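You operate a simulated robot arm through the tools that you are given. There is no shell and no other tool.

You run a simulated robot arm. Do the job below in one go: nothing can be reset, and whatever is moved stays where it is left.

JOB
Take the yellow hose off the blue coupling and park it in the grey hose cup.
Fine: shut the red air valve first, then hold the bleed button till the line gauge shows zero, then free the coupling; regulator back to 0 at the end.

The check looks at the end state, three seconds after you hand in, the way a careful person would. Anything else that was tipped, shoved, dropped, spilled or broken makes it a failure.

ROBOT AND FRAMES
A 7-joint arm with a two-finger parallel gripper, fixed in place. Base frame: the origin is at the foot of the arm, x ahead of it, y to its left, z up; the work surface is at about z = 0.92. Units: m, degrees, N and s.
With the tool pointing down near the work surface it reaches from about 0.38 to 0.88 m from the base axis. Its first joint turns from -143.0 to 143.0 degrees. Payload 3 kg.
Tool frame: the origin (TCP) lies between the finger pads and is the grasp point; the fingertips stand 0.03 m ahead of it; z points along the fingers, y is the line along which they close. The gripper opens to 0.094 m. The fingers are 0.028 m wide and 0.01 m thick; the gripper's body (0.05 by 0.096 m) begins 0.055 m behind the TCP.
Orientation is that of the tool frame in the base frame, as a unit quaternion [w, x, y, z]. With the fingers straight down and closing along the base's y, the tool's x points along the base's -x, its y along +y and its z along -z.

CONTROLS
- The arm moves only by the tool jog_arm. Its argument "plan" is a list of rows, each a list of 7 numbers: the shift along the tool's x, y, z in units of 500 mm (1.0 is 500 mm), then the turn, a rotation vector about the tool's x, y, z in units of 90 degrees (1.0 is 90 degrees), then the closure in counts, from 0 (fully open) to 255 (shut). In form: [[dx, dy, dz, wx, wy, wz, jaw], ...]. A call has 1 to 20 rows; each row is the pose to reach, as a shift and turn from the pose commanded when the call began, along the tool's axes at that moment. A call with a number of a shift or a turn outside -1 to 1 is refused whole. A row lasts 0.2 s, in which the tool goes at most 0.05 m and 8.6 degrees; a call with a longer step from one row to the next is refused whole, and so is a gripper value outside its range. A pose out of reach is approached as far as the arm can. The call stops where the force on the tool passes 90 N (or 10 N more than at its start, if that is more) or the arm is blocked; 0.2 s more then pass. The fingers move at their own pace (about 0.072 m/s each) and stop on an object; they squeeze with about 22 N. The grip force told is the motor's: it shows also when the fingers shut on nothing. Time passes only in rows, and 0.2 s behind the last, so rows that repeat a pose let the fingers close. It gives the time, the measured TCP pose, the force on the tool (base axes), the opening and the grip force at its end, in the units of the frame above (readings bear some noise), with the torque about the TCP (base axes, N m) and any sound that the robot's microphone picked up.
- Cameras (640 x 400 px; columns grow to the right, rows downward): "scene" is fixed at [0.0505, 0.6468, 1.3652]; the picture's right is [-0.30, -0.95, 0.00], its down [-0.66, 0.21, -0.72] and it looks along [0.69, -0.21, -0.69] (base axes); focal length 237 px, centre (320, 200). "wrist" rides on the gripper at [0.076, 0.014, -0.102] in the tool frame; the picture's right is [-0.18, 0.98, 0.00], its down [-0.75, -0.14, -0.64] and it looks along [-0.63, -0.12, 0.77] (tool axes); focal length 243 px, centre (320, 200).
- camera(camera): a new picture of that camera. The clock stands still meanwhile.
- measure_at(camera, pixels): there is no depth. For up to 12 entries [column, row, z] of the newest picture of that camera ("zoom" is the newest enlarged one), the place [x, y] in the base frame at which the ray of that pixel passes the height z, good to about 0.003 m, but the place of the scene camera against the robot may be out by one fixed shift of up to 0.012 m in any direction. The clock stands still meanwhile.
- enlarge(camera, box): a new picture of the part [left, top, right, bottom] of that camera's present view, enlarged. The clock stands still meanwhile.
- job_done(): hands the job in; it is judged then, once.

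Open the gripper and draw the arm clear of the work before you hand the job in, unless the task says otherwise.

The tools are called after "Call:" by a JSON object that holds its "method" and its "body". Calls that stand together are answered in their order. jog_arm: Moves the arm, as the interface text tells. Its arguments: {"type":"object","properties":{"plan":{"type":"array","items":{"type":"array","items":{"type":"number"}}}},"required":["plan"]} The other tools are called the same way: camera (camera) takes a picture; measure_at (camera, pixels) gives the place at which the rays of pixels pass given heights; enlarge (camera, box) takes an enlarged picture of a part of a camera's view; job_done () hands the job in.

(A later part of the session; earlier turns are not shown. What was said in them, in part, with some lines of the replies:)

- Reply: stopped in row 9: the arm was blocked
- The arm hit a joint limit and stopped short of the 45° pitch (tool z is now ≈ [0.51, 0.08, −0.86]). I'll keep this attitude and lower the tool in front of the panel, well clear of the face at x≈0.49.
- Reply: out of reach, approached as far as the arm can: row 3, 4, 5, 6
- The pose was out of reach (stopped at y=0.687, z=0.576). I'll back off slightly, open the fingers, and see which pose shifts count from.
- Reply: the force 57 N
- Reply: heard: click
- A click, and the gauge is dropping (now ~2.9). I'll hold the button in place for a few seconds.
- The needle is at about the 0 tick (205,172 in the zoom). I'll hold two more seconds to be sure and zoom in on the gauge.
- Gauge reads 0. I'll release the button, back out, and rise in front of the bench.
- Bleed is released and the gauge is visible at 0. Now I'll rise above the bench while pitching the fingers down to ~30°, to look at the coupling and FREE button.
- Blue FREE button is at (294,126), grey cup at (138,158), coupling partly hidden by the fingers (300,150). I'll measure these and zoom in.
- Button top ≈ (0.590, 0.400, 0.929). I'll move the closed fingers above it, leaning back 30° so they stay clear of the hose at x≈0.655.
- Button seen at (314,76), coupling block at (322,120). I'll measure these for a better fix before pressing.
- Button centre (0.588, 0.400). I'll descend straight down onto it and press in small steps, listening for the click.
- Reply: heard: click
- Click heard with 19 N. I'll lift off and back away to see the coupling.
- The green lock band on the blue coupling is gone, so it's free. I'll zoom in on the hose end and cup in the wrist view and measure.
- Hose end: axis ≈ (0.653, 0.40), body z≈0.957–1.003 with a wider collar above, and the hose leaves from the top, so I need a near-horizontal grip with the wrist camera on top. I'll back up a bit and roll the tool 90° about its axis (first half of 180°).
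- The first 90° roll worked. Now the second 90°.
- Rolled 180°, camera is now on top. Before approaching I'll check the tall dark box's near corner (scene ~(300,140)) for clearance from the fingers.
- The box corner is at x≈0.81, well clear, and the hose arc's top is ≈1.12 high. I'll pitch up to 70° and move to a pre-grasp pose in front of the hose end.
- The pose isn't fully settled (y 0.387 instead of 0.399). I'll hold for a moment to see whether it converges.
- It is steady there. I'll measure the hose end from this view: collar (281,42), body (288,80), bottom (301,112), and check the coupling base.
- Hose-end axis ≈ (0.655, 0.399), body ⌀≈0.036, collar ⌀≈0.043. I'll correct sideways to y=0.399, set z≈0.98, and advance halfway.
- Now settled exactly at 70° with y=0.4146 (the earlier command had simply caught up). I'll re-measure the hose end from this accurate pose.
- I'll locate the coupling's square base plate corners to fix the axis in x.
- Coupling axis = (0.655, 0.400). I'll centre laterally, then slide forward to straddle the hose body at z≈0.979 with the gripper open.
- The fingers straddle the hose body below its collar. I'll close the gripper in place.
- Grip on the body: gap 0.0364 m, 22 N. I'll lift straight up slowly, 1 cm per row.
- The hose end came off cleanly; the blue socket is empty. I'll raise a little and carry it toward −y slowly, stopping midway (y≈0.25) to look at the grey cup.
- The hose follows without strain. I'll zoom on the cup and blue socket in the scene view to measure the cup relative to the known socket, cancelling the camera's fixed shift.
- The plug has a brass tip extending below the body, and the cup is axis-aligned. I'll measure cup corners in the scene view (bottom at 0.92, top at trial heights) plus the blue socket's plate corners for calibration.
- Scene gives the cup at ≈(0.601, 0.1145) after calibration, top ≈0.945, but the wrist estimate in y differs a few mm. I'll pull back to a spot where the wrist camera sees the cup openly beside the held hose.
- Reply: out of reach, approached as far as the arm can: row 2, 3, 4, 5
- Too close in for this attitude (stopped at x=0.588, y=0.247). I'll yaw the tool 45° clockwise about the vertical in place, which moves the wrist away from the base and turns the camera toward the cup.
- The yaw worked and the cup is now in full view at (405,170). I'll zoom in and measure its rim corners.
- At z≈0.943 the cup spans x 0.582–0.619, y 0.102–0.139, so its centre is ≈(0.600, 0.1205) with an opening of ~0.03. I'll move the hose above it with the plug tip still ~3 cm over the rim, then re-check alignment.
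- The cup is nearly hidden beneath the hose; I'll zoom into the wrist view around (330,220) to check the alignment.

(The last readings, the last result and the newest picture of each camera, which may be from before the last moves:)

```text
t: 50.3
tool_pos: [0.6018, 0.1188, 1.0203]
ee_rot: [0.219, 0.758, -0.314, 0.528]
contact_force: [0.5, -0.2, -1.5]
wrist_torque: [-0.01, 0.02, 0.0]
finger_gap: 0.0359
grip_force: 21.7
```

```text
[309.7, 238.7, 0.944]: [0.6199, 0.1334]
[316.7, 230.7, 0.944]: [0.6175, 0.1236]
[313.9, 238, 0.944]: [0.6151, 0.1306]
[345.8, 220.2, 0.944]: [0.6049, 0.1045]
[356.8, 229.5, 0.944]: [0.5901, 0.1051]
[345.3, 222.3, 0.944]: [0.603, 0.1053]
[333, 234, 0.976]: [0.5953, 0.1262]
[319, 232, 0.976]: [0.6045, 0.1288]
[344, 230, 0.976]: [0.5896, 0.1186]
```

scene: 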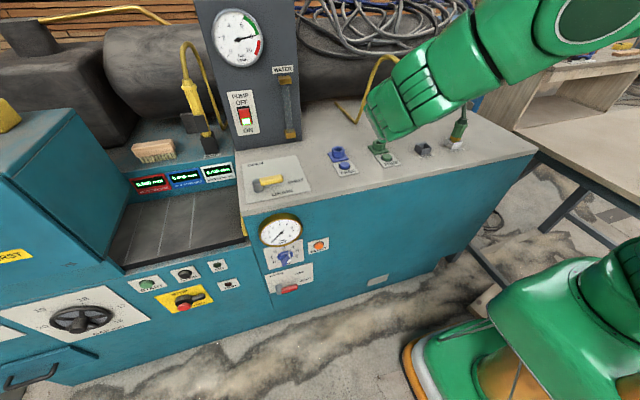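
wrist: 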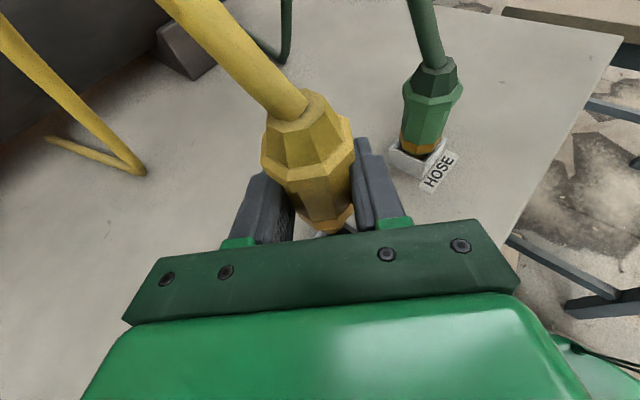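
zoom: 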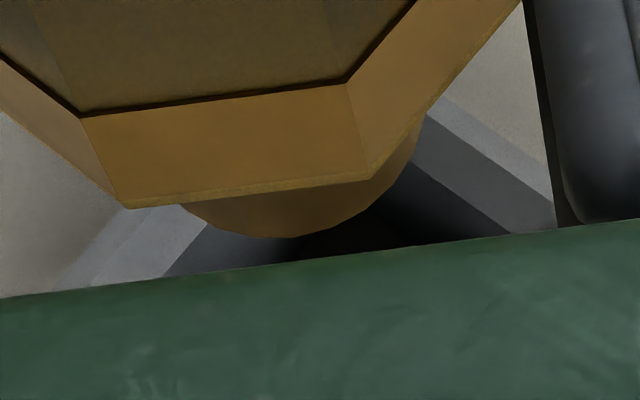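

Cup edges measure x_max≈0.6187, y_min≈0.1035, so centre ≈(0.6003, 0.1215); the plug seems within ~2 mm. I'll take another pose reading to average out noise.

Call:
{"method": "jog_arm", "body": {"plan": [[0, 0, 0, 0, 0, 0, 255]]}}

Call:
{"method": "jog_arm", "body": {"plan": [[0, 0, 0, 0, 0, 0, 255]]}}

Call:
{"method": "jog_arm", "body": {"plan": [[0, 0, 0, 0, 0, 0, 255]]}}

```text
t: 50.7
tool_pos: [0.6003, 0.1186, 1.0215]
ee_rot: [0.22, 0.757, -0.314, 0.529]
contact_force: [-0.7, -0.8, -1.8]
wrist_torque: [0.0, -0.02, 0.04]
finger_gap: 0.0361
grip_force: 22.3
```

```text
t: 51.1
tool_pos: [0.6012, 0.1194, 1.0199]
ee_rot: [0.22, 0.757, -0.314, 0.529]
contact_force: [-0.1, 0.5, -1.0]
wrist_torque: [-0.01, -0.01, -0.01]
finger_gap: 0.036
grip_force: 22.2
```

```text
t: 51.5
tool_pos: [0.6015, 0.1198, 1.0215]
ee_rot: [0.22, 0.757, -0.314, 0.529]
contact_force: [-0.4, 0.3, -1.6]
wrist_torque: [-0.02, 0.0, -0.01]
finger_gap: 0.0361
grip_force: 21.7
```

Averaged TCP (0.6012, 0.1192); I'll shift by about (−0.001, +0.0025) to centre, and descend until the tip is just about at the rim, then a bit into the cup in small steps.

Call:
{"method": "jog_arm", "body": {"plan": [[-0.0016, -0.0024, -0.0044, 0, 0, 0, 255], [-0.021, -0.0024, 0.0027, 0, 0, 0, 255], [-0.0404, -0.0024, 0.01, 0, 0, 0, 255], [-0.0598, -0.0024, 0.017, 0, 0, 0, 255], [-0.0673, -0.0024, 0.0197, 0, 0, 0, 255], [-0.0749, -0.0024, 0.0225, 0, 0, 0, 255]]}}

Call:
{"method": "enlarge", "body": {"camera": "wrist", "box": [270, 180, 390, 255]}}

Call:
{"method": "enlarge", "body": {"camera": "scene", "box": [390, 110, 470, 170]}}

```text
t: 52.9
tool_pos: [0.5999, 0.1203, 0.9803]
ee_rot: [0.219, 0.758, -0.313, 0.529]
contact_force: [-0.1, -0.1, -1.4]
wrist_torque: [0.0, 0.01, -0.02]
finger_gap: 0.0359
grip_force: 21.3
```

```text
5.33 times, centred on (330, 218) of wrist
```

zoom: 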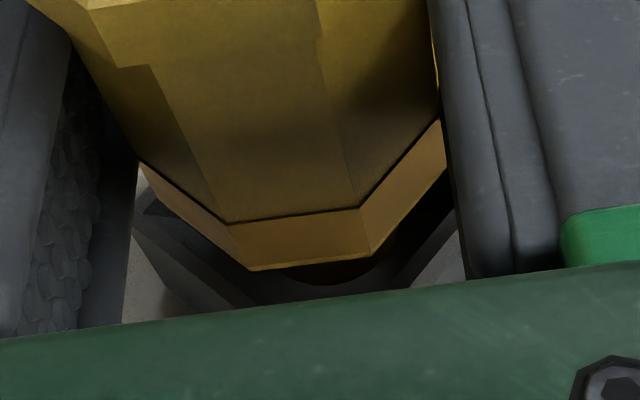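

```text
6.67 times, centred on (430, 140) of scene
```

zoom: 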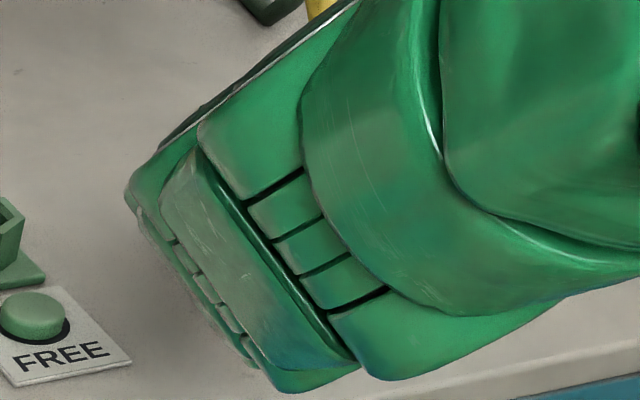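

No contact force at z=0.980 with the plug tip within the cup outline. I'll continue down in 3 mm steps.

Call:
{"method": "jog_arm", "body": {"plan": [[-0.0056, 0, 0.0021, 0, 0, 0, 255], [-0.0113, 0, 0.0041, 0, 0, 0, 255], [-0.0169, 0, 0.0062, 0, 0, 0, 255], [-0.0225, 0, 0.0083, 0, 0, 0, 255]]}}

Call:
{"method": "enlarge", "body": {"camera": "wrist", "box": [250, 100, 410, 255]}}

```text
t: 53.9
tool_pos: [0.5982, 0.1218, 0.97]
ee_rot: [0.22, 0.757, -0.314, 0.529]
contact_force: [-0.3, 1.8, 3.2]
wrist_torque: [0.08, 0.02, -0.03]
finger_gap: 0.0359
grip_force: 22.2
```

```text
2.58 times, centred on (330, 178) of wrist
```

zoom: 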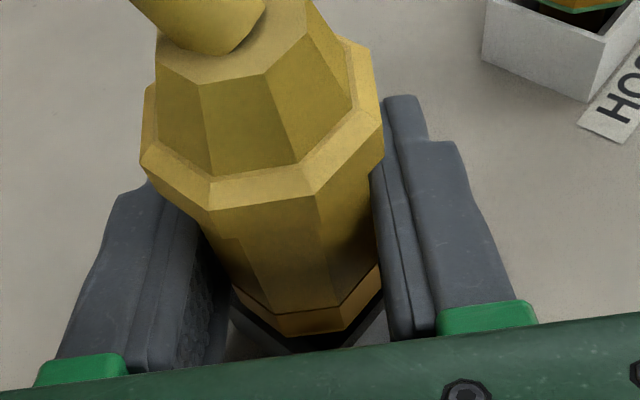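

Slight contact starts (+3 N vs −1.5 N) at z=0.970. I'll go on in 2 mm steps, watching the force.

Call:
{"method": "jog_arm", "body": {"plan": [[-0.0038, 0, 0.0014, 0, 0, 0, 255], [-0.0075, 0, 0.0028, 0, 0, 0, 255]]}}

Call:
{"method": "enlarge", "body": {"camera": "wrist", "box": [270, 180, 390, 255]}}

```text
t: 54.5
tool_pos: [0.5979, 0.1223, 0.9653]
ee_rot: [0.22, 0.757, -0.314, 0.529]
contact_force: [3.5, 0.3, 15.5]
wrist_torque: [0.06, -0.06, 0.05]
finger_gap: 0.0359
grip_force: 21.9
```

```text
5.33 times, centred on (330, 218) of wrist
```

zoom: 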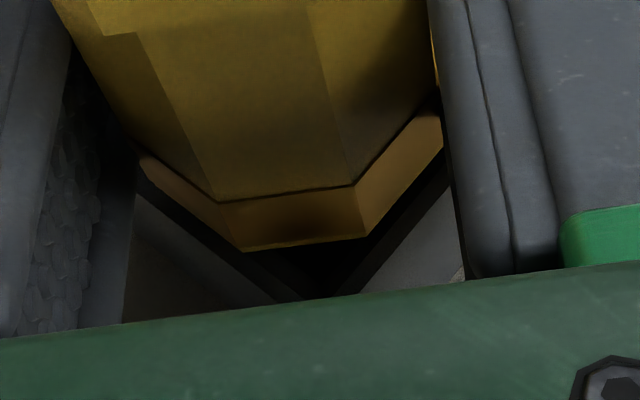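

Force rose to 15.5 N and the hose body has bottomed on the cup rim (slid ~2 mm up in the grip), so it's seated. I'll open the fingers partly and check that it stays put.

Call:
{"method": "jog_arm", "body": {"plan": [[0, 0, 0, 0, 0, 0, 130], [0, 0, 0, 0, 0, 0, 110], [0, 0, 0, 0, 0, 0, 90], [0, 0, 0, 0, 0, 0, 90]]}}

Call:
{"method": "camera", "body": {"camera": "wrist"}}

Call:
{"method": "camera", "body": {"camera": "scene"}}

```text
t: 55.5
tool_pos: [0.5999, 0.1226, 0.9656]
ee_rot: [0.22, 0.757, -0.314, 0.529]
contact_force: [0.4, 0.0, 0.0]
wrist_torque: [-0.01, 0.0, 0.0]
finger_gap: 0.0609
grip_force: 0.0
```

```text
taken
```

wrist: 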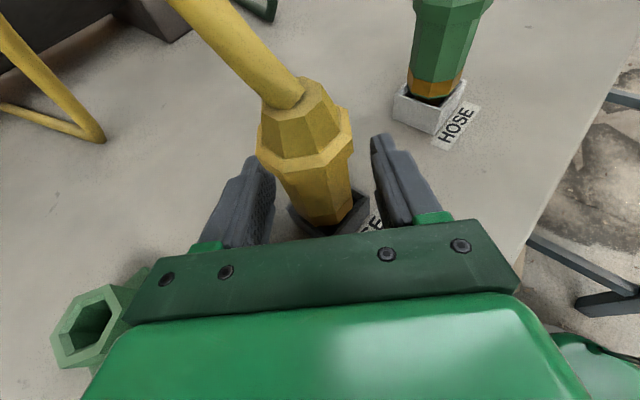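

```text
taken
```

scene: 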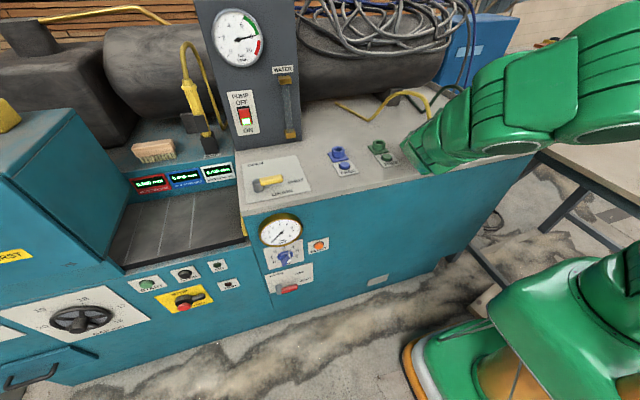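

The hose end stands in the grey cup with the fingers clear of it. I'll zoom to verify how it sits before withdrawing.

Call:
{"method": "enlarge", "body": {"camera": "wrist", "box": [230, 60, 400, 240]}}

```text
2.22 times, centred on (315, 150) of wrist
```

zoom: 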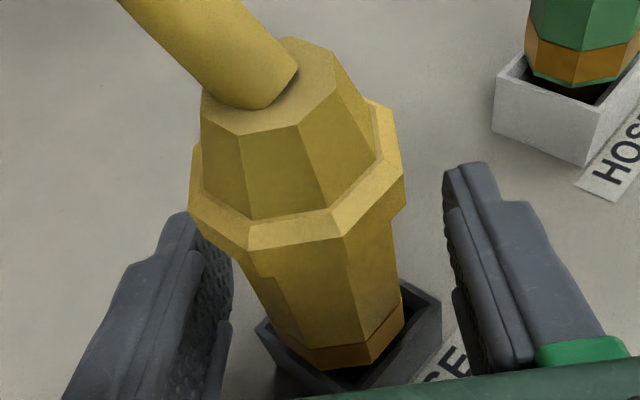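

The hose sits in the grey cup much like the green one in its cup. I'll open fully and withdraw backward along the tool axis.

Call:
{"method": "jog_arm", "body": {"plan": [[0, 0, 0, 0, 0, 0, 0], [0, 0, 0, 0, 0, 0, 0], [0, 0, -0.05, 0, 0, 0, 0], [0, 0, -0.11, 0, 0, 0, 0], [0, 0, -0.18, 0, 0, 0, 0], [0, 0, -0.25, 0, 0, 0, 0]]}}

Call:
{"method": "camera", "body": {"camera": "wrist"}}

Call:
{"method": "camera", "body": {"camera": "scene"}}

```text
t: 56.9
tool_pos: [0.5159, 0.2062, 1.0084]
ee_rot: [0.219, 0.758, -0.314, 0.528]
contact_force: [0.5, -0.7, 0.6]
wrist_torque: [-0.01, 0.01, -0.02]
finger_gap: 0.0939
grip_force: 0.1
```

```text
taken
```

wrist: 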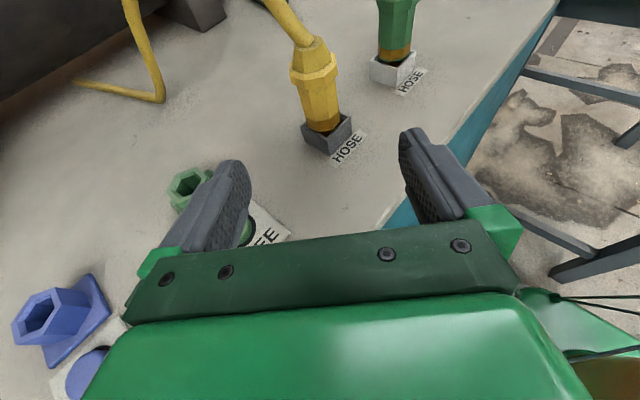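

```text
taken
```

scene: 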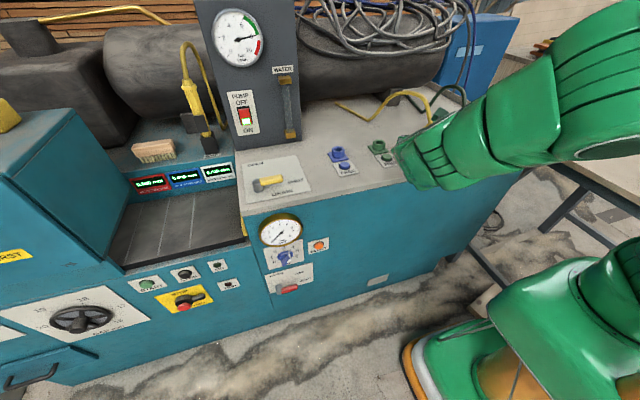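

The hose is parked and the gripper is clear. Now I'll retreat up and toward the front-left, unyawing and pitching the fingers down (8 rows), heading back to the regulator.

Call:
{"method": "jog_arm", "body": {"plan": [[0.0145, -0.0135, -0.0562, 0.0489, -0.0523, -0.041, 0], [0.029, -0.027, -0.1125, 0.0978, -0.1045, -0.082, 0], [0.0435, -0.0405, -0.1687, 0.1466, -0.1568, -0.123, 0], [0.058, -0.054, -0.2249, 0.1955, -0.209, -0.164, 0], [0.0725, -0.0675, -0.2811, 0.2444, -0.2613, -0.205, 0], [0.087, -0.081, -0.3374, 0.2933, -0.3135, -0.246, 0], [0.1015, -0.0945, -0.3936, 0.3421, -0.3658, -0.287, 0], [0.116, -0.108, -0.4498, 0.391, -0.418, -0.328, 0], [0.116, -0.108, -0.4498, 0.391, -0.418, -0.328, 0]]}}

Call:
{"method": "camera", "body": {"camera": "scene"}}

```text
t: 58.9
tool_pos: [0.4175, 0.3782, 1.1422]
ee_rot: [0.0, 0.966, 0.0, 0.26]
contact_force: [0.0, 0.1, 0.9]
wrist_torque: [0.0, 0.01, -0.01]
finger_gap: 0.0941
grip_force: 0.2
```

```text
taken
```

scene: 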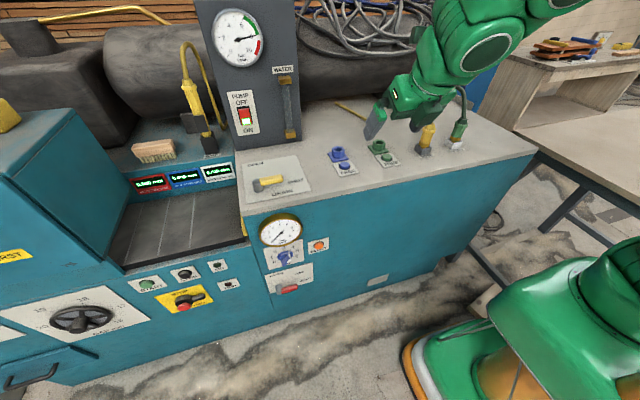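

At the known-good pose. The hose end is seen standing in the grey cup at (426,140). Now I'll roll the tool back (+90° twice) to the camera-below attitude used for the panel.

Call:
{"method": "jog_arm", "body": {"plan": [[0, 0, 0, 0, 0, 0.091, 0], [0, 0, 0, 0, 0, 0.182, 0], [0, 0, 0, 0, 0, 0.273, 0], [0, 0, 0, 0, 0, 0.364, 0], [0, 0, 0, 0, 0, 0.455, 0], [0, 0, 0, 0, 0, 0.546, 0], [0, 0, 0, 0, 0, 0.637, 0], [0, 0, 0, 0, 0, 0.728, 0], [0, 0, 0, 0, 0, 0.819, 0], [0, 0, 0, 0, 0, 0.91, 0], [0, 0, 0, 0, 0, 1.0, 0]]}}

Call:
{"method": "jog_arm", "body": {"plan": [[0, 0, 0, 0, 0, 0.091, 0], [0, 0, 0, 0, 0, 0.182, 0], [0, 0, 0, 0, 0, 0.273, 0], [0, 0, 0, 0, 0, 0.364, 0], [0, 0, 0, 0, 0, 0.455, 0], [0, 0, 0, 0, 0, 0.546, 0], [0, 0, 0, 0, 0, 0.637, 0], [0, 0, 0, 0, 0, 0.728, 0], [0, 0, 0, 0, 0, 0.819, 0], [0, 0, 0, 0, 0, 0.91, 0], [0, 0, 0, 0, 0, 1.0, 0]]}}

Call:
{"method": "camera", "body": {"camera": "scene"}}

```text
t: 61.3
tool_pos: [0.4193, 0.3794, 1.1409]
ee_rot: [0.184, -0.682, 0.683, -0.184]
contact_force: [0.0, 0.1, -0.1]
wrist_torque: [0.03, -0.01, 0.01]
finger_gap: 0.0942
grip_force: 0.0
```

```text
t: 63.9
tool_pos: [0.4047, 0.3965, 1.1483]
ee_rot: [0.172, 0.031, 0.98, 0.096]
contact_force: [-1.0, -0.2, -0.3]
wrist_torque: [0.0, -0.01, 0.01]
finger_gap: 0.0941
grip_force: 0.0
stopped in row 11: the arm was blocked; the commanded pose is now the measured one
```

```text
taken
```

scene: 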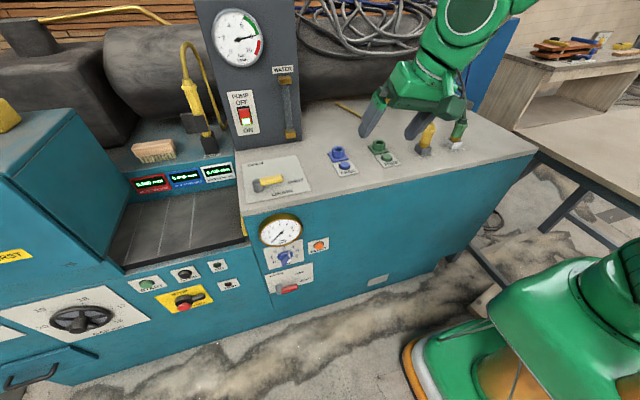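

The last few degrees hit a joint limit here (same as at the very start). From a similar pose earlier, moving down-left to the panel worked, so I'll translate that way with the attitude unchanged.

Call:
{"method": "jog_arm", "body": {"plan": [[0.0417, 0.0374, 0.0613, 0, 0, 0, 0], [0.0834, 0.0749, 0.1226, 0, 0, 0, 0], [0.1251, 0.1123, 0.1839, 0, 0, 0, 0], [0.1669, 0.1497, 0.2451, 0, 0, 0, 0], [0.2086, 0.1871, 0.3064, 0, 0, 0, 0], [0.2503, 0.2246, 0.3677, 0, 0, 0, 0], [0.292, 0.262, 0.429, 0, 0, 0, 0], [0.292, 0.262, 0.429, 0, 0, 0, 0]]}}

Call:
{"method": "camera", "body": {"camera": "scene"}}

```text
t: 65.7
tool_pos: [0.3439, 0.5742, 0.9281]
ee_rot: [0.175, 0.028, 0.98, 0.092]
contact_force: [0.6, -0.2, 0.1]
wrist_torque: [0.02, 0.04, 0.01]
finger_gap: 0.0941
grip_force: 0.1
```

```text
taken
```

scene: 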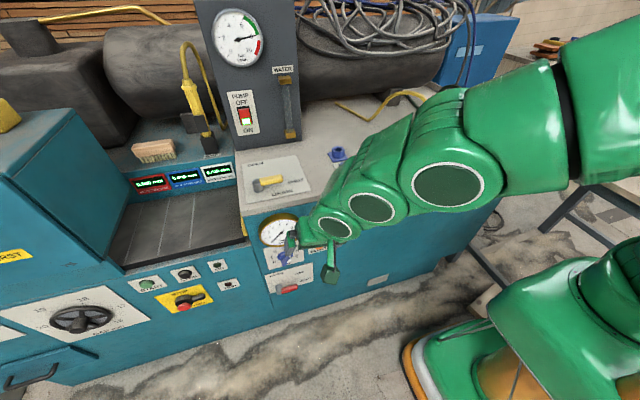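

Good, in front of the panel. Now I'll lower further and pitch to 60°.

Call:
{"method": "jog_arm", "body": {"plan": [[0.0198, 0.0036, 0.0398, 0.0143, -0.0733, -0.0152, 0], [0.0397, 0.0071, 0.0795, 0.0285, -0.1467, -0.0304, 0], [0.0595, 0.0107, 0.1193, 0.0428, -0.22, -0.0457, 0], [0.0793, 0.0143, 0.1591, 0.057, -0.2933, -0.0609, 0], [0.0992, 0.0178, 0.1988, 0.0713, -0.3667, -0.0761, 0], [0.119, 0.0214, 0.2386, 0.0855, -0.44, -0.0913, 0], [0.119, 0.0214, 0.2386, 0.0855, -0.44, -0.0913, 0]]}}

Call:
{"method": "camera", "body": {"camera": "wrist"}}

Call:
{"method": "camera", "body": {"camera": "scene"}}

```text
t: 67.3
tool_pos: [0.332, 0.6112, 0.7992]
ee_rot: [0.5, 0.001, 0.866, 0.0]
contact_force: [0.5, -0.7, -0.1]
wrist_torque: [-0.01, 0.0, 0.02]
finger_gap: 0.0942
grip_force: 0.0
```

```text
taken
```

wrist: 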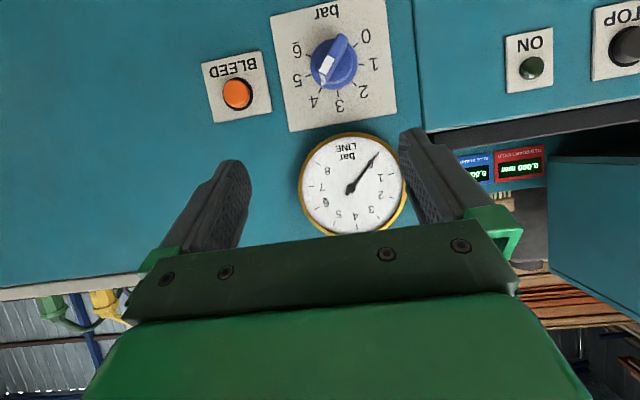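

```text
taken
```

scene: 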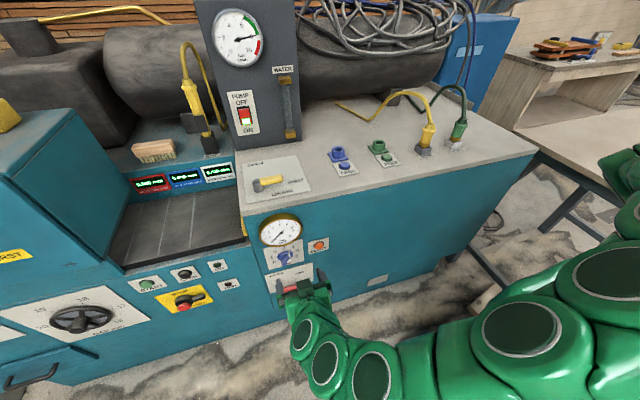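

Gauge at 0, hose in the grey cup (427,135 in scene). Now I'll go horizontal and line up with the regulator knob axis (y 0.6315, z 0.684), staying ~0.1 m off.

Call:
{"method": "jog_arm", "body": {"plan": [[0.0342, 0.008, 0.0327, 0, -0.0667, 0, 0], [0.0685, 0.016, 0.0654, 0, -0.1333, 0, 0], [0.1027, 0.024, 0.098, 0, -0.2, 0, 0], [0.137, 0.032, 0.1307, 0, -0.2667, 0, 0], [0.1712, 0.04, 0.1634, 0, -0.3333, 0, 0], [0.1712, 0.04, 0.1634, 0, -0.3333, 0, 0]]}}

Call:
{"method": "camera", "body": {"camera": "wrist"}}

```text
t: 68.7
tool_pos: [0.3602, 0.6328, 0.6854]
ee_rot: [0.707, 0.001, 0.707, 0.001]
contact_force: [-0.1, 0.3, 0.1]
wrist_torque: [0.02, -0.01, -0.01]
finger_gap: 0.0938
grip_force: 0.1
```

```text
taken
```

wrist: 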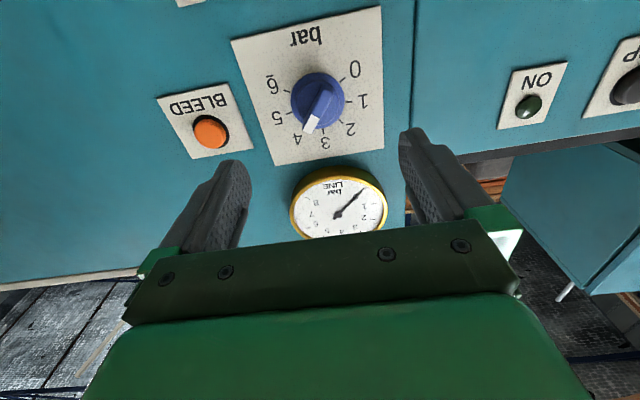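

Facing the knob now at (317,100). I'll zoom and measure to refine its axis and the bar's front.

Call:
{"method": "enlarge", "body": {"camera": "wrist", "box": [240, 40, 400, 150]}}

Call:
{"method": "measure_at", "body": {"camera": "wrist", "pixels": [[317, 99, 0.68], [317, 99, 0.685], [317, 99, 0.69], [312, 122, 0.69], [312, 122, 0.7], [326, 78, 0.67], [326, 78, 0.66], [312, 122, 0.695]]}}

```text
3.64 times, centred on (320, 95) of wrist
```

zoom: 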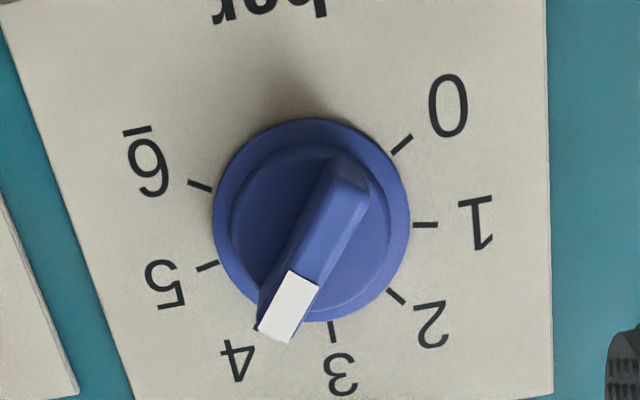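

```text
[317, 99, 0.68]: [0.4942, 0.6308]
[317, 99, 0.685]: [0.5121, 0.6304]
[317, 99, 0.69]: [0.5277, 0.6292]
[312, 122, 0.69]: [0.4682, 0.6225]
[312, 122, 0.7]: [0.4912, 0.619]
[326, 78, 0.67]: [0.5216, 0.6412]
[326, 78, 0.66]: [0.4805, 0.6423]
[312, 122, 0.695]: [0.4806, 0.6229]
```

Knob axis ≈ (y 0.631, z 0.682), its bar is ~0.0135 wide with front at x≈0.469, pointing at 4 (40° clockwise from up). I'll roll the tool +40° so the fingers close across the bar.

Call:
{"method": "jog_arm", "body": {"plan": [[0, 0, 0, 0, 0, 0.0889, 0], [0, 0, 0, 0, 0, 0.1778, 0], [0, 0, 0, 0, 0, 0.2667, 0], [0, 0, 0, 0, 0, 0.3556, 0], [0, 0, 0, 0, 0, 0.4444, 0], [0, 0, 0, 0, 0, 0.4444, 0]]}}

Call:
{"method": "camera", "body": {"camera": "wrist"}}

Call:
{"method": "camera", "body": {"camera": "scene"}}

```text
t: 70.1
tool_pos: [0.3654, 0.6645, 0.7049]
ee_rot: [0.664, 0.241, 0.666, 0.241]
contact_force: [-1.3, -0.1, 0.4]
wrist_torque: [0.01, -0.03, 0.02]
finger_gap: 0.0938
grip_force: 0.1
out of reach, approached as far as the arm can: row 4, 5, 6
```

```text
taken
```

wrist: 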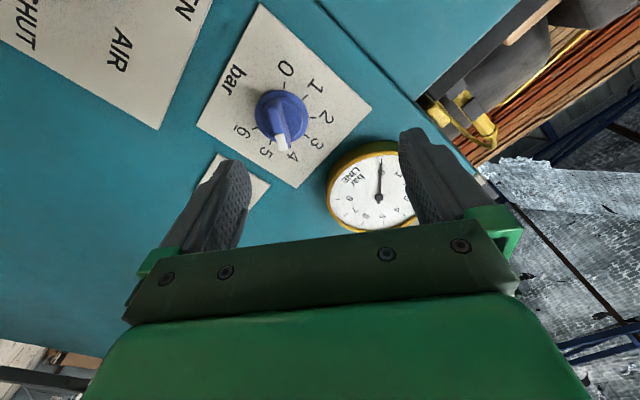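

```text
taken
```

scene: 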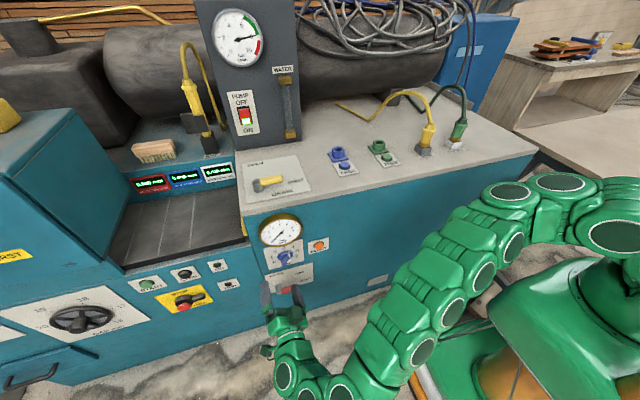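

The 40° roll was reached but the arm drifted to (0.365, 0.6645, 0.705). I'll try shifting back in line with the knob axis from here.

Call:
{"method": "jog_arm", "body": {"plan": [[-0.0026, -0.027, 0.0, 0, 0, 0, 0], [-0.0052, -0.054, 0.01, 0, 0, 0, 0], [-0.0078, -0.081, 0.02, 0, 0, 0, 0], [-0.0078, -0.081, 0.04, 0, 0, 0, 0], [-0.0078, -0.081, 0.06, 0, 0, 0, 0], [-0.0078, -0.081, 0.07, 0, 0, 0, 0]]}}

Call:
{"method": "camera", "body": {"camera": "wrist"}}

```text
t: 71.5
tool_pos: [0.4047, 0.6561, 0.7035]
ee_rot: [0.665, 0.241, 0.665, 0.238]
contact_force: [-0.1, 0.0, -0.1]
wrist_torque: [-0.03, 0.01, 0.02]
finger_gap: 0.0941
grip_force: 0.1
out of reach, approached as far as the arm can: row 1, 2, 3, 4, 5, 6
```

```text
taken
```

wrist: 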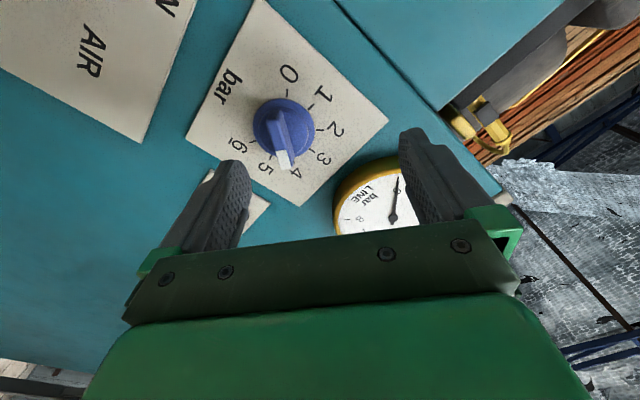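

At +40° the arm can't line up. I'll use +20° instead: the closing fingers will swing the bar toward alignment, which is the wanted (CCW) direction anyway. Rolling back 20° and shifting onto the knob axis.

Call:
{"method": "jog_arm", "body": {"plan": [[0.0002, -0.011, 0, 0, 0, -0.0741, 0], [0.0003, -0.022, 0, 0, 0, -0.1481, 0], [0.0004, -0.033, 0, 0, 0, -0.2222, 0], [0.0006, -0.05, 0, 0, 0, -0.2222, 0], [0.0007, -0.066, 0, 0, 0, -0.2222, 0], [0.0007, -0.066, 0, 0, 0, -0.2222, 0]]}}

Call:
{"method": "camera", "body": {"camera": "wrist"}}

```text
t: 72.9
tool_pos: [0.4056, 0.6302, 0.6832]
ee_rot: [0.696, 0.124, 0.696, 0.123]
contact_force: [-1.0, -0.7, 0.2]
wrist_torque: [-0.04, 0.02, 0.0]
finger_gap: 0.0939
grip_force: 0.1
```

```text
taken
```

wrist: 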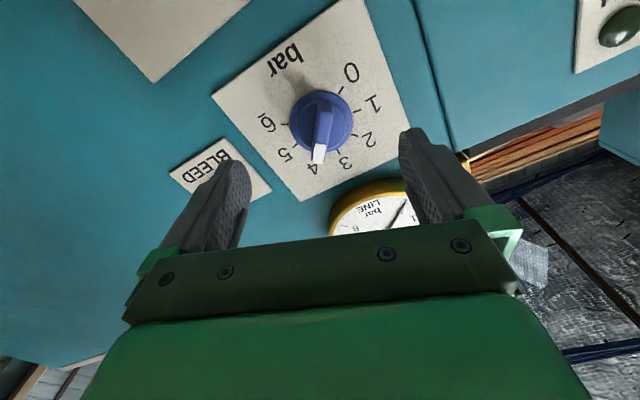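

Aligned at roll 20°: TCP (0.4056, 0.630, 0.683). I'll advance so fingertips reach x≈0.481, straddling the bar (front 0.469) without touching the disc.

Call:
{"method": "jog_arm", "body": {"plan": [[0, 0.001, 0.035, 0, 0, 0, 0], [0, 0.001, 0.065, 0, 0, 0, 0], [0, 0.001, 0.09, 0, 0, 0, 0], [0, 0.001, 0.09, 0, 0, 0, 0]]}}

Call:
{"method": "camera", "body": {"camera": "wrist"}}

Call:
{"method": "enlarge", "body": {"camera": "scene", "box": [230, 200, 350, 300]}}

```text
t: 73.9
tool_pos: [0.4517, 0.6312, 0.6829]
ee_rot: [0.696, 0.123, 0.696, 0.124]
contact_force: [0.2, 0.8, 1.2]
wrist_torque: [0.0, -0.02, -0.02]
finger_gap: 0.0942
grip_force: 0.1
```

```text
taken
```

wrist: 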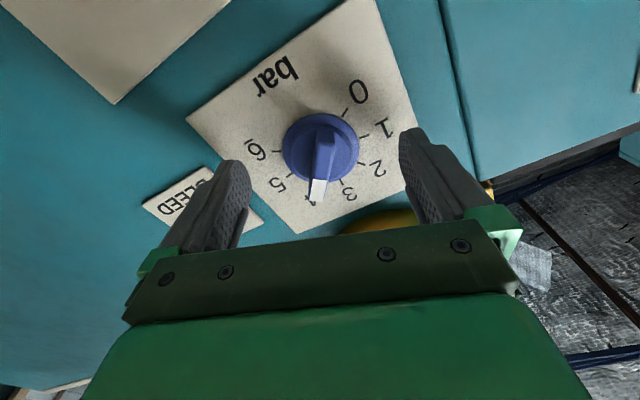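

```text
4.00 times, centred on (290, 250) of scene
```

zoom: 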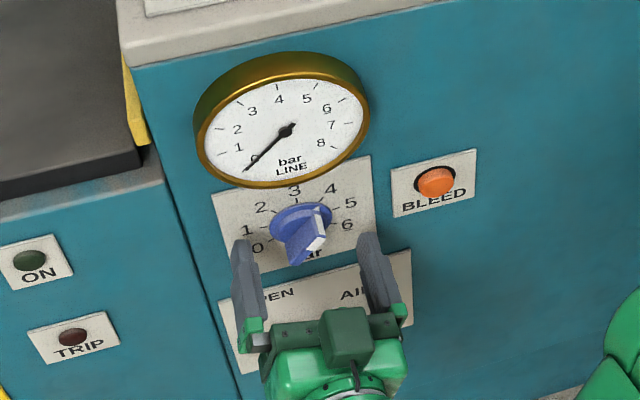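

The fingers straddle the bar. I'll close the gripper and see how the knob responds.

Call:
{"method": "jog_arm", "body": {"plan": [[0, 0, 0, 0, 0, 0, 255], [0, 0, 0, 0, 0, 0, 255], [0, 0, 0, 0, 0, 0, 255], [0, 0, 0, 0, 0, 0, 255], [0, 0, 0, 0, 0, 0, 255]]}}

Call:
{"method": "camera", "body": {"camera": "wrist"}}

Call:
{"method": "enlarge", "body": {"camera": "scene", "box": [230, 200, 350, 300]}}

```text
t: 75.1
tool_pos: [0.4506, 0.6313, 0.6824]
ee_rot: [0.696, 0.124, 0.696, 0.123]
contact_force: [-3.0, -1.2, -0.3]
wrist_torque: [-0.02, 0.18, 0.06]
finger_gap: 0.0108
grip_force: 44.0
```

```text
taken
```

wrist: 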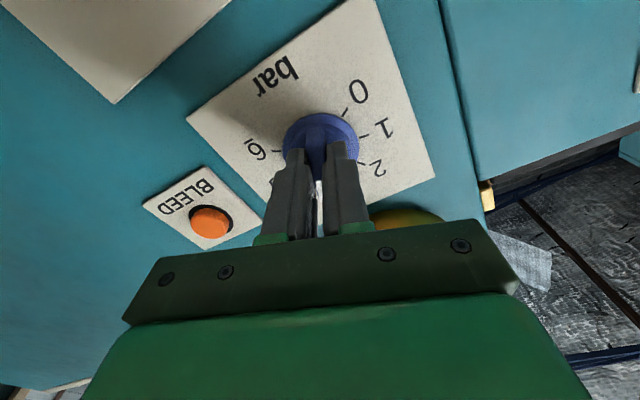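

```text
4.00 times, centred on (290, 250) of scene
```

zoom: 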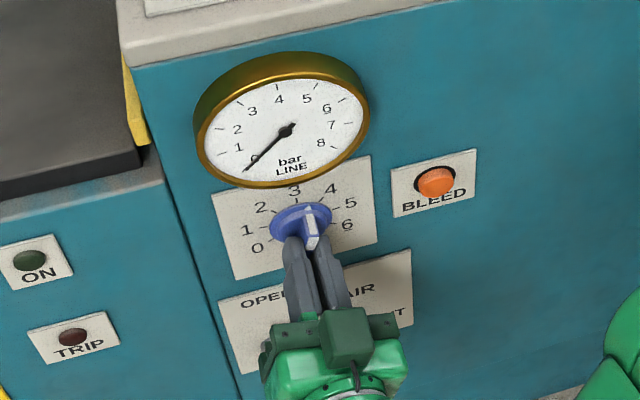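

Gripped: gap 0.0108, the bar swung to align (knob ≈3.5 now). I'll twist CCW (−z) 70° in small steps.

Call:
{"method": "jog_arm", "body": {"plan": [[0, 0, 0, 0, 0, -0.0778, 255], [0, 0, 0, 0, 0, -0.1556, 255], [0, 0, 0, 0, 0, -0.2333, 255], [0, 0, 0, 0, 0, -0.3111, 255], [0, 0, 0, 0, 0, -0.3889, 255], [0, 0, 0, 0, 0, -0.4667, 255], [0, 0, 0, 0, 0, -0.5444, 255], [0, 0, 0, 0, 0, -0.6222, 255], [0, 0, 0, 0, 0, -0.7, 255], [0, 0, 0, 0, 0, -0.7778, 255]]}}

Call:
{"method": "camera", "body": {"camera": "wrist"}}

Call:
{"method": "enlarge", "body": {"camera": "scene", "box": [230, 200, 350, 300]}}

```text
t: 77.3
tool_pos: [0.4525, 0.6296, 0.6849]
ee_rot: [0.641, -0.296, 0.641, -0.301]
contact_force: [1.7, -69.5, 44.3]
wrist_torque: [0.09, -0.15, -1.47]
finger_gap: 0.0099
grip_force: 43.3
```

```text
taken
```

wrist: 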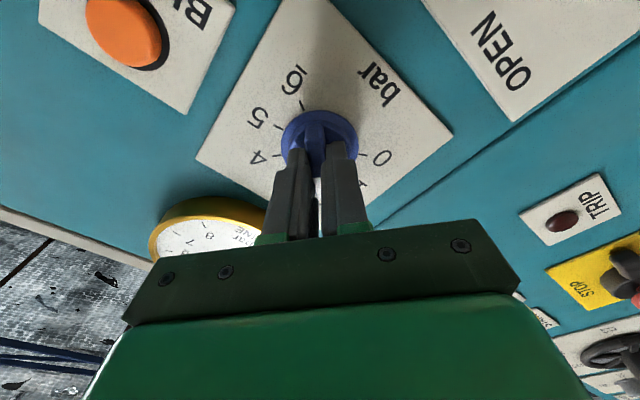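

```text
4.00 times, centred on (290, 250) of scene
```

zoom: 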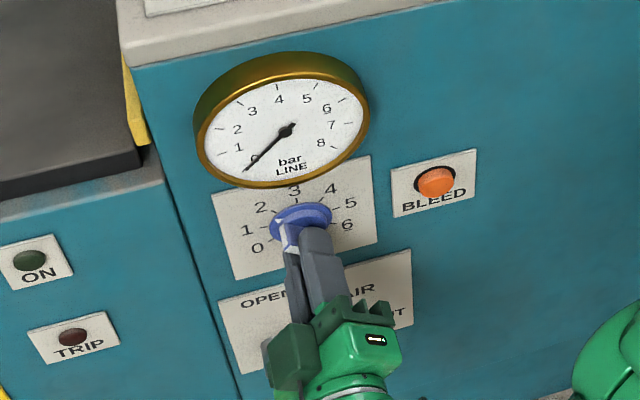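

The knob turned to about −50° (between 1 and 2), but there's a side force (−70, +44 N), meaning the tool axis is a few mm below the knob's axis. I'll shift the tool along its −y by ~3 mm to relieve it.

Call:
{"method": "jog_arm", "body": {"plan": [[0, -0.003, 0, 0, 0, 0, 255], [0, -0.006, 0, 0, 0, 0, 255], [0, -0.006, 0, 0, 0, 0, 255]]}}

```text
t: 78.1
tool_pos: [0.45, 0.6301, 0.6852]
ee_rot: [0.642, -0.298, 0.641, -0.297]
contact_force: [32.0, -19.5, 26.8]
wrist_torque: [-0.02, -0.64, -0.42]
finger_gap: 0.011
grip_force: 44.7
```

Lateral force dropped to ~33 N. I'll shift another ~1.5 mm the same way and 1 mm forward to relax it further.

Call:
{"method": "jog_arm", "body": {"plan": [[0, -0.003, 0.001, 0, 0, 0, 255], [0, -0.003, 0.002, 0, 0, 0, 255]]}}

```text
t: 78.7
tool_pos: [0.45, 0.6295, 0.6842]
ee_rot: [0.641, -0.3, 0.641, -0.297]
contact_force: [20.4, -0.5, 7.5]
wrist_torque: [0.02, -0.86, 0.5]
finger_gap: 0.0109
grip_force: 44.3
```

Lateral force is nearly gone. I'll re-centre ~1.6 mm along tool −x and twist a further 56° CCW, then check.

Call:
{"method": "jog_arm", "body": {"plan": [[-0.0016, 0, 0, 0, 0, 0, 255], [-0.0033, 0, 0, 0, 0, -0.0778, 255], [-0.0033, 0, 0, 0, 0, -0.1556, 255], [-0.0033, 0, 0, 0, 0, -0.2333, 255], [-0.0033, 0, 0, 0, 0, -0.3111, 255], [-0.0033, 0, 0, 0, 0, -0.3889, 255], [-0.0033, 0, 0, 0, 0, -0.4667, 255], [-0.0033, 0, 0, 0, 0, -0.5444, 255], [-0.0033, 0, 0, 0, 0, -0.6222, 255]]}}

Call:
{"method": "camera", "body": {"camera": "wrist"}}

Call:
{"method": "enlarge", "body": {"camera": "scene", "box": [230, 200, 350, 300]}}

```text
t: 80.7
tool_pos: [0.4503, 0.6291, 0.685]
ee_rot: [-0.425, 0.566, -0.426, 0.564]
contact_force: [-22.0, 6.4, -24.0]
wrist_torque: [-0.04, 0.69, 0.85]
finger_gap: 0.0107
grip_force: 44.0
```

```text
taken
```

wrist: 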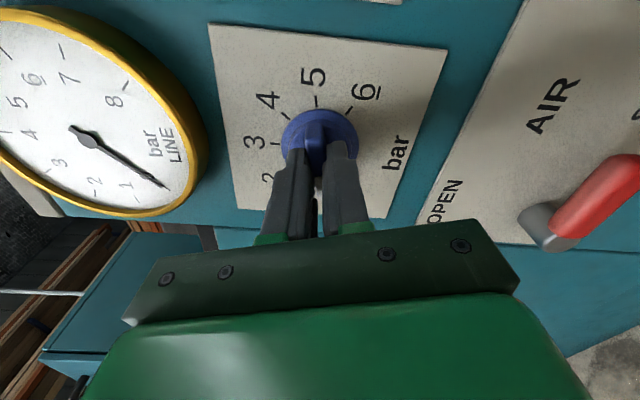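

```text
4.00 times, centred on (290, 250) of scene
```

zoom: 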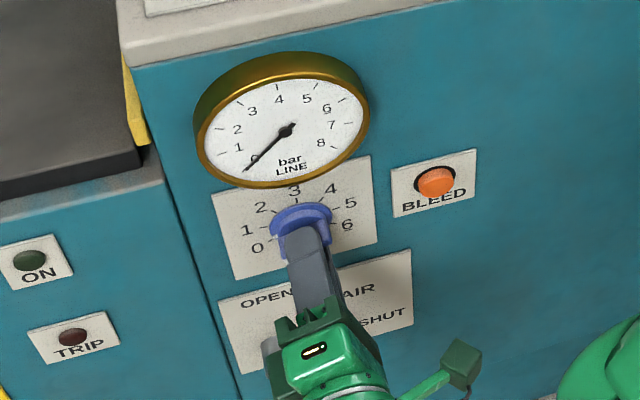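

Roll is now −106°, i.e. knob ≈ 0.35 bar. I'll twist another 14° to bring it to 0 (−120°).

Call:
{"method": "jog_arm", "body": {"plan": [[0, 0, 0, 0, 0, -0.0519, 255], [0, 0, 0, 0, 0, -0.1037, 255], [0, 0, 0, 0, 0, -0.1556, 255], [0, 0, 0, 0, 0, -0.1556, 255]]}}

Call:
{"method": "enlarge", "body": {"camera": "wrist", "box": [230, 60, 410, 240]}}

```text
t: 81.7
tool_pos: [0.4514, 0.6287, 0.6856]
ee_rot: [-0.354, 0.613, -0.353, 0.612]
contact_force: [-4.2, 16.1, -36.3]
wrist_torque: [-0.01, 0.86, 0.6]
finger_gap: 0.0113
grip_force: 44.3
```

```text
2.22 times, centred on (320, 150) of wrist
```

zoom: 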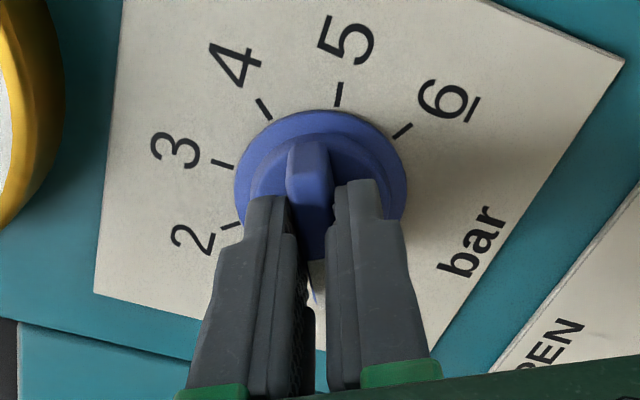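

Roll is −120°, so the pointer should be on 0, with no twisting torque. I'll relax the small side load by ~1 mm and open the fingers, then back away to read it.

Call:
{"method": "jog_arm", "body": {"plan": [[-0.0026, 0.002, 0, 0, 0, 0, 255], [-0.0026, 0.002, 0, 0, 0, 0, 180], [-0.0026, 0.002, 0, 0, 0, 0, 100], [-0.0026, 0.002, 0, 0, 0, 0, 0], [-0.0026, 0.002, 0, 0, 0, 0, 0], [-0.0026, 0.002, 0, 0, 0, 0, 0]]}}

Call:
{"method": "camera", "body": {"camera": "wrist"}}

Call:
{"method": "enlarge", "body": {"camera": "scene", "box": [250, 230, 330, 290]}}

```text
t: 83.1
tool_pos: [0.4512, 0.6303, 0.6844]
ee_rot: [-0.354, 0.612, -0.354, 0.612]
contact_force: [0.3, -0.9, 0.0]
wrist_torque: [-0.04, 0.01, -0.01]
finger_gap: 0.094
grip_force: 0.1
```

```text
taken
```

wrist: 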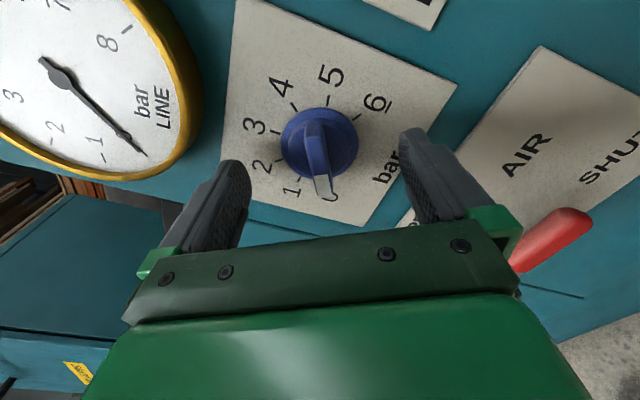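

```text
6.67 times, centred on (290, 260) of scene
```

zoom: 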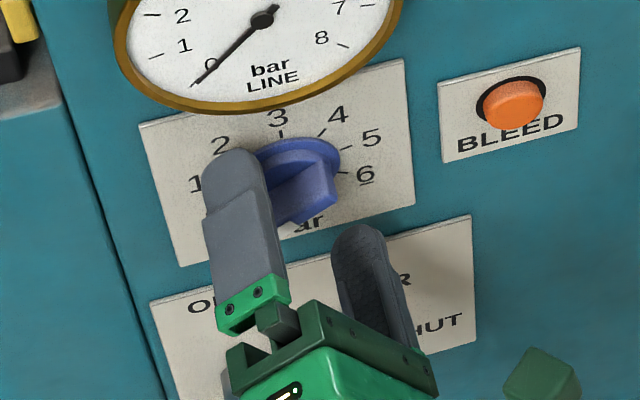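

The pointer is close to 0 at (325,190). I'll back the gripper straight out and zoom in to read the knob accurately.

Call:
{"method": "jog_arm", "body": {"plan": [[0, 0, -0.04, 0, 0, 0, 0], [0, 0, -0.1, 0, 0, 0, 0], [0, 0, -0.16, 0, 0, 0, 0], [0, 0, -0.22, 0, 0, 0, 0]]}}

Call:
{"method": "enlarge", "body": {"camera": "wrist", "box": [240, 50, 400, 170]}}

Call:
{"method": "enlarge", "body": {"camera": "scene", "box": [250, 230, 330, 290]}}

Call:
{"method": "camera", "body": {"camera": "scene"}}

```text
t: 84.1
tool_pos: [0.3427, 0.6304, 0.6858]
ee_rot: [-0.354, 0.612, -0.355, 0.611]
contact_force: [0.6, -0.6, -0.4]
wrist_torque: [-0.02, 0.01, 0.04]
finger_gap: 0.0937
grip_force: 0.1
```

```text
3.33 times, centred on (320, 110) of wrist
```

zoom: 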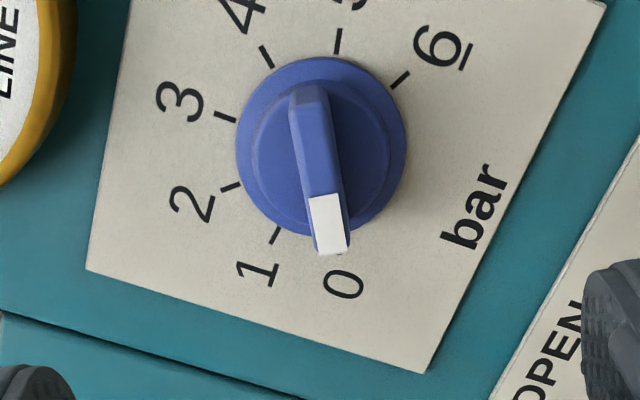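

```text
6.67 times, centred on (290, 260) of scene
```

zoom: 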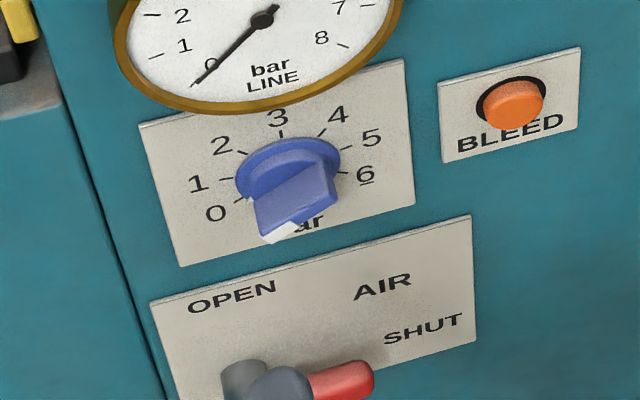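

```text
taken
```

scene: 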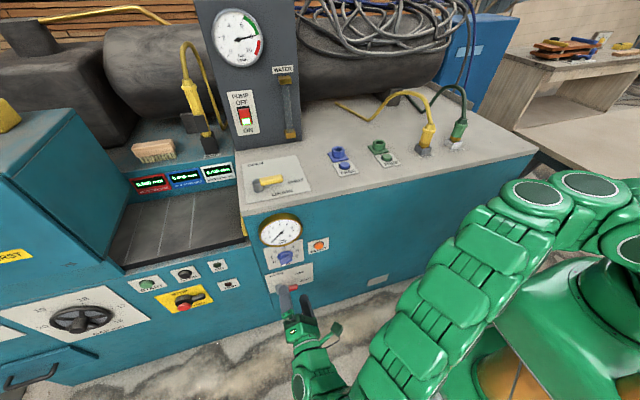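

The knob's white end is on the 0 mark: by my geometry the bar is at −118.4° and 0 lies at −120° (≈0.04 bar). I'll take a closer zoom to confirm.

Call:
{"method": "enlarge", "body": {"camera": "wrist", "box": [290, 65, 354, 137]}}

```text
5.56 times, centred on (322, 101) of wrist
```

zoom: 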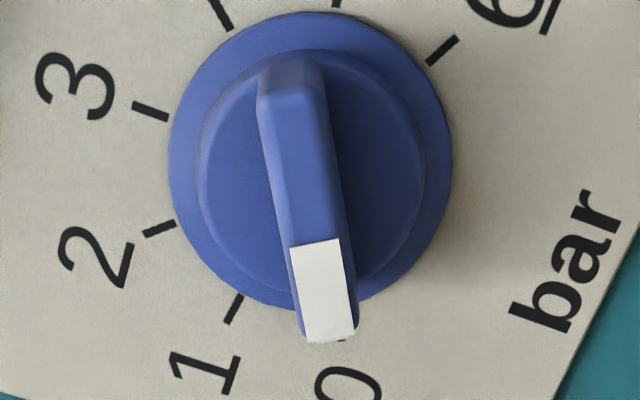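

Pointer is on the 0 tick within about a degree or two. Let me check the whole state: parked hose, blue socket, lever, buttons.

Call:
{"method": "enlarge", "body": {"camera": "scene", "box": [320, 70, 480, 180]}}

Call:
{"method": "enlarge", "body": {"camera": "scene", "box": [400, 90, 480, 160]}}

Call:
{"method": "enlarge", "body": {"camera": "scene", "box": [225, 140, 345, 230]}}

```text
3.64 times, centred on (400, 125) of scene
```

zoom: 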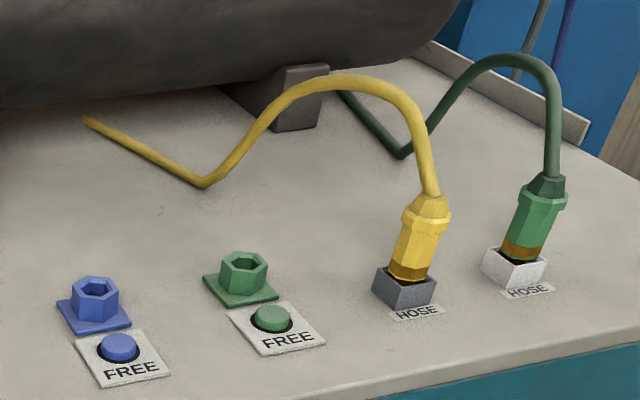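

```text
5.71 times, centred on (440, 125) of scene
```

zoom: 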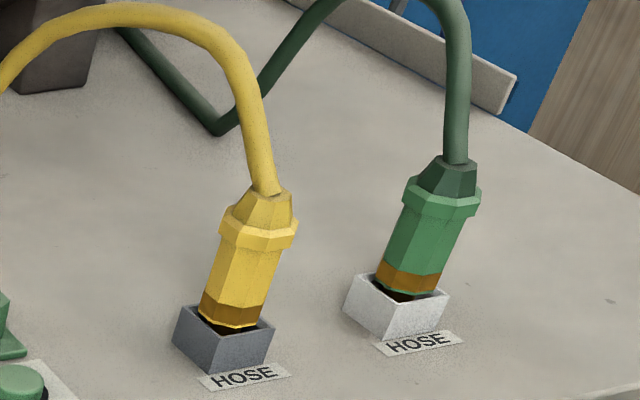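

```text
4.44 times, centred on (285, 185) of scene
```

zoom: 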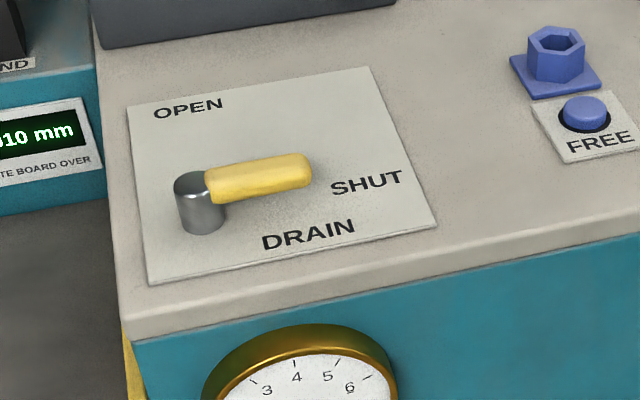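

Everything looks right: yellow hose sits in the grey cup just like the green one in its cup, drain lever untouched, buttons popped back, valve shut, gauge 0. I'll draw the open gripper further clear of the panel.

Call:
{"method": "jog_arm", "body": {"plan": [[0.0, 0, -0.05, 0, 0, 0, 0], [0.0629, -0.0022, -0.0667, 0, 0, 0, 0], [0.1257, -0.0044, -0.0833, 0, 0, 0, 0], [0.1886, -0.0066, -0.1, 0, 0, 0, 0], [0.1886, -0.0066, -0.1, 0, 0, 0, 0]]}}

Call:
{"method": "camera", "body": {"camera": "scene"}}

Call:
{"method": "enlarge", "body": {"camera": "scene", "box": [235, 205, 345, 300]}}

```text
t: 85.3
tool_pos: [0.2919, 0.5511, 0.7352]
ee_rot: [-0.354, 0.612, -0.355, 0.612]
contact_force: [0.0, -0.3, 0.2]
wrist_torque: [-0.02, -0.02, -0.02]
finger_gap: 0.0941
grip_force: 0.1
```

```text
taken
```

scene: 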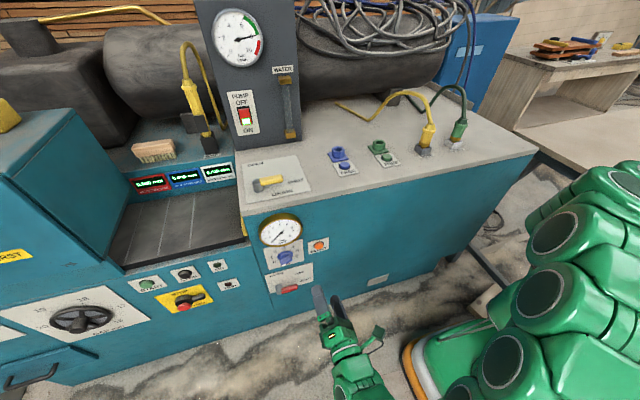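

```text
4.21 times, centred on (290, 252) of scene
```

zoom: 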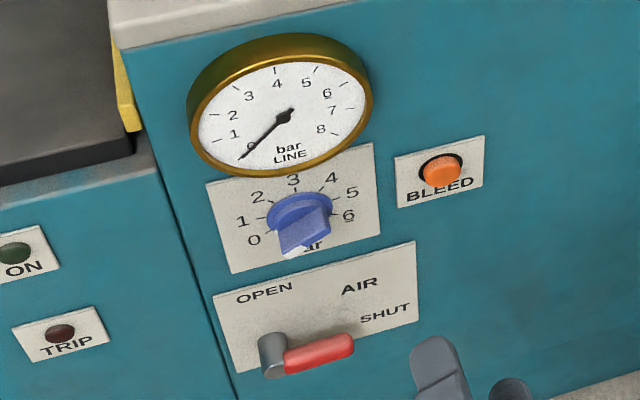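

The final view shows the lever at SHUT, the gauge at 0, the knob at 0, the bleed button out and the hose parked in the grey cup. The gripper is open and clear, so I'm handing in.

Call:
{"method": "job_done", "body": {}}

```text
The job is handed in.
```

The yellow hose is off the blue coupling and parked in the grey hose cup. I handed the job in and don't have the check's verdict yet.

I did the steps in your order:

1. **Air valve:** the red lever is turned to SHUT and sits on its stop.
2. **Bleed:** I held the button until the line gauge showed 0, plus about two seconds more. The gauge still read 0 at the end.
3. **Coupling:** the blue FREE button clicked, and the hose end lifted off the coupling without resistance.
4. **Parking:** the hose end stands in the grey cup, sitting the same way as the green hose in its own cup.
5. **Regulator:** the knob is back at 0. By my measurement it is about 1 to 2 degrees short, roughly 0.03 to 0.04 bar. I left it there because that is within what I can measure.

While turning the knob, the side load on the tool briefly reached about 80 N because I was a few millimetres off its axis. I re-centred the tool and finished the turn. The knob looked normal afterwards.

In the last pictures nothing else was moved, and the gripper is open and clear of the panel.
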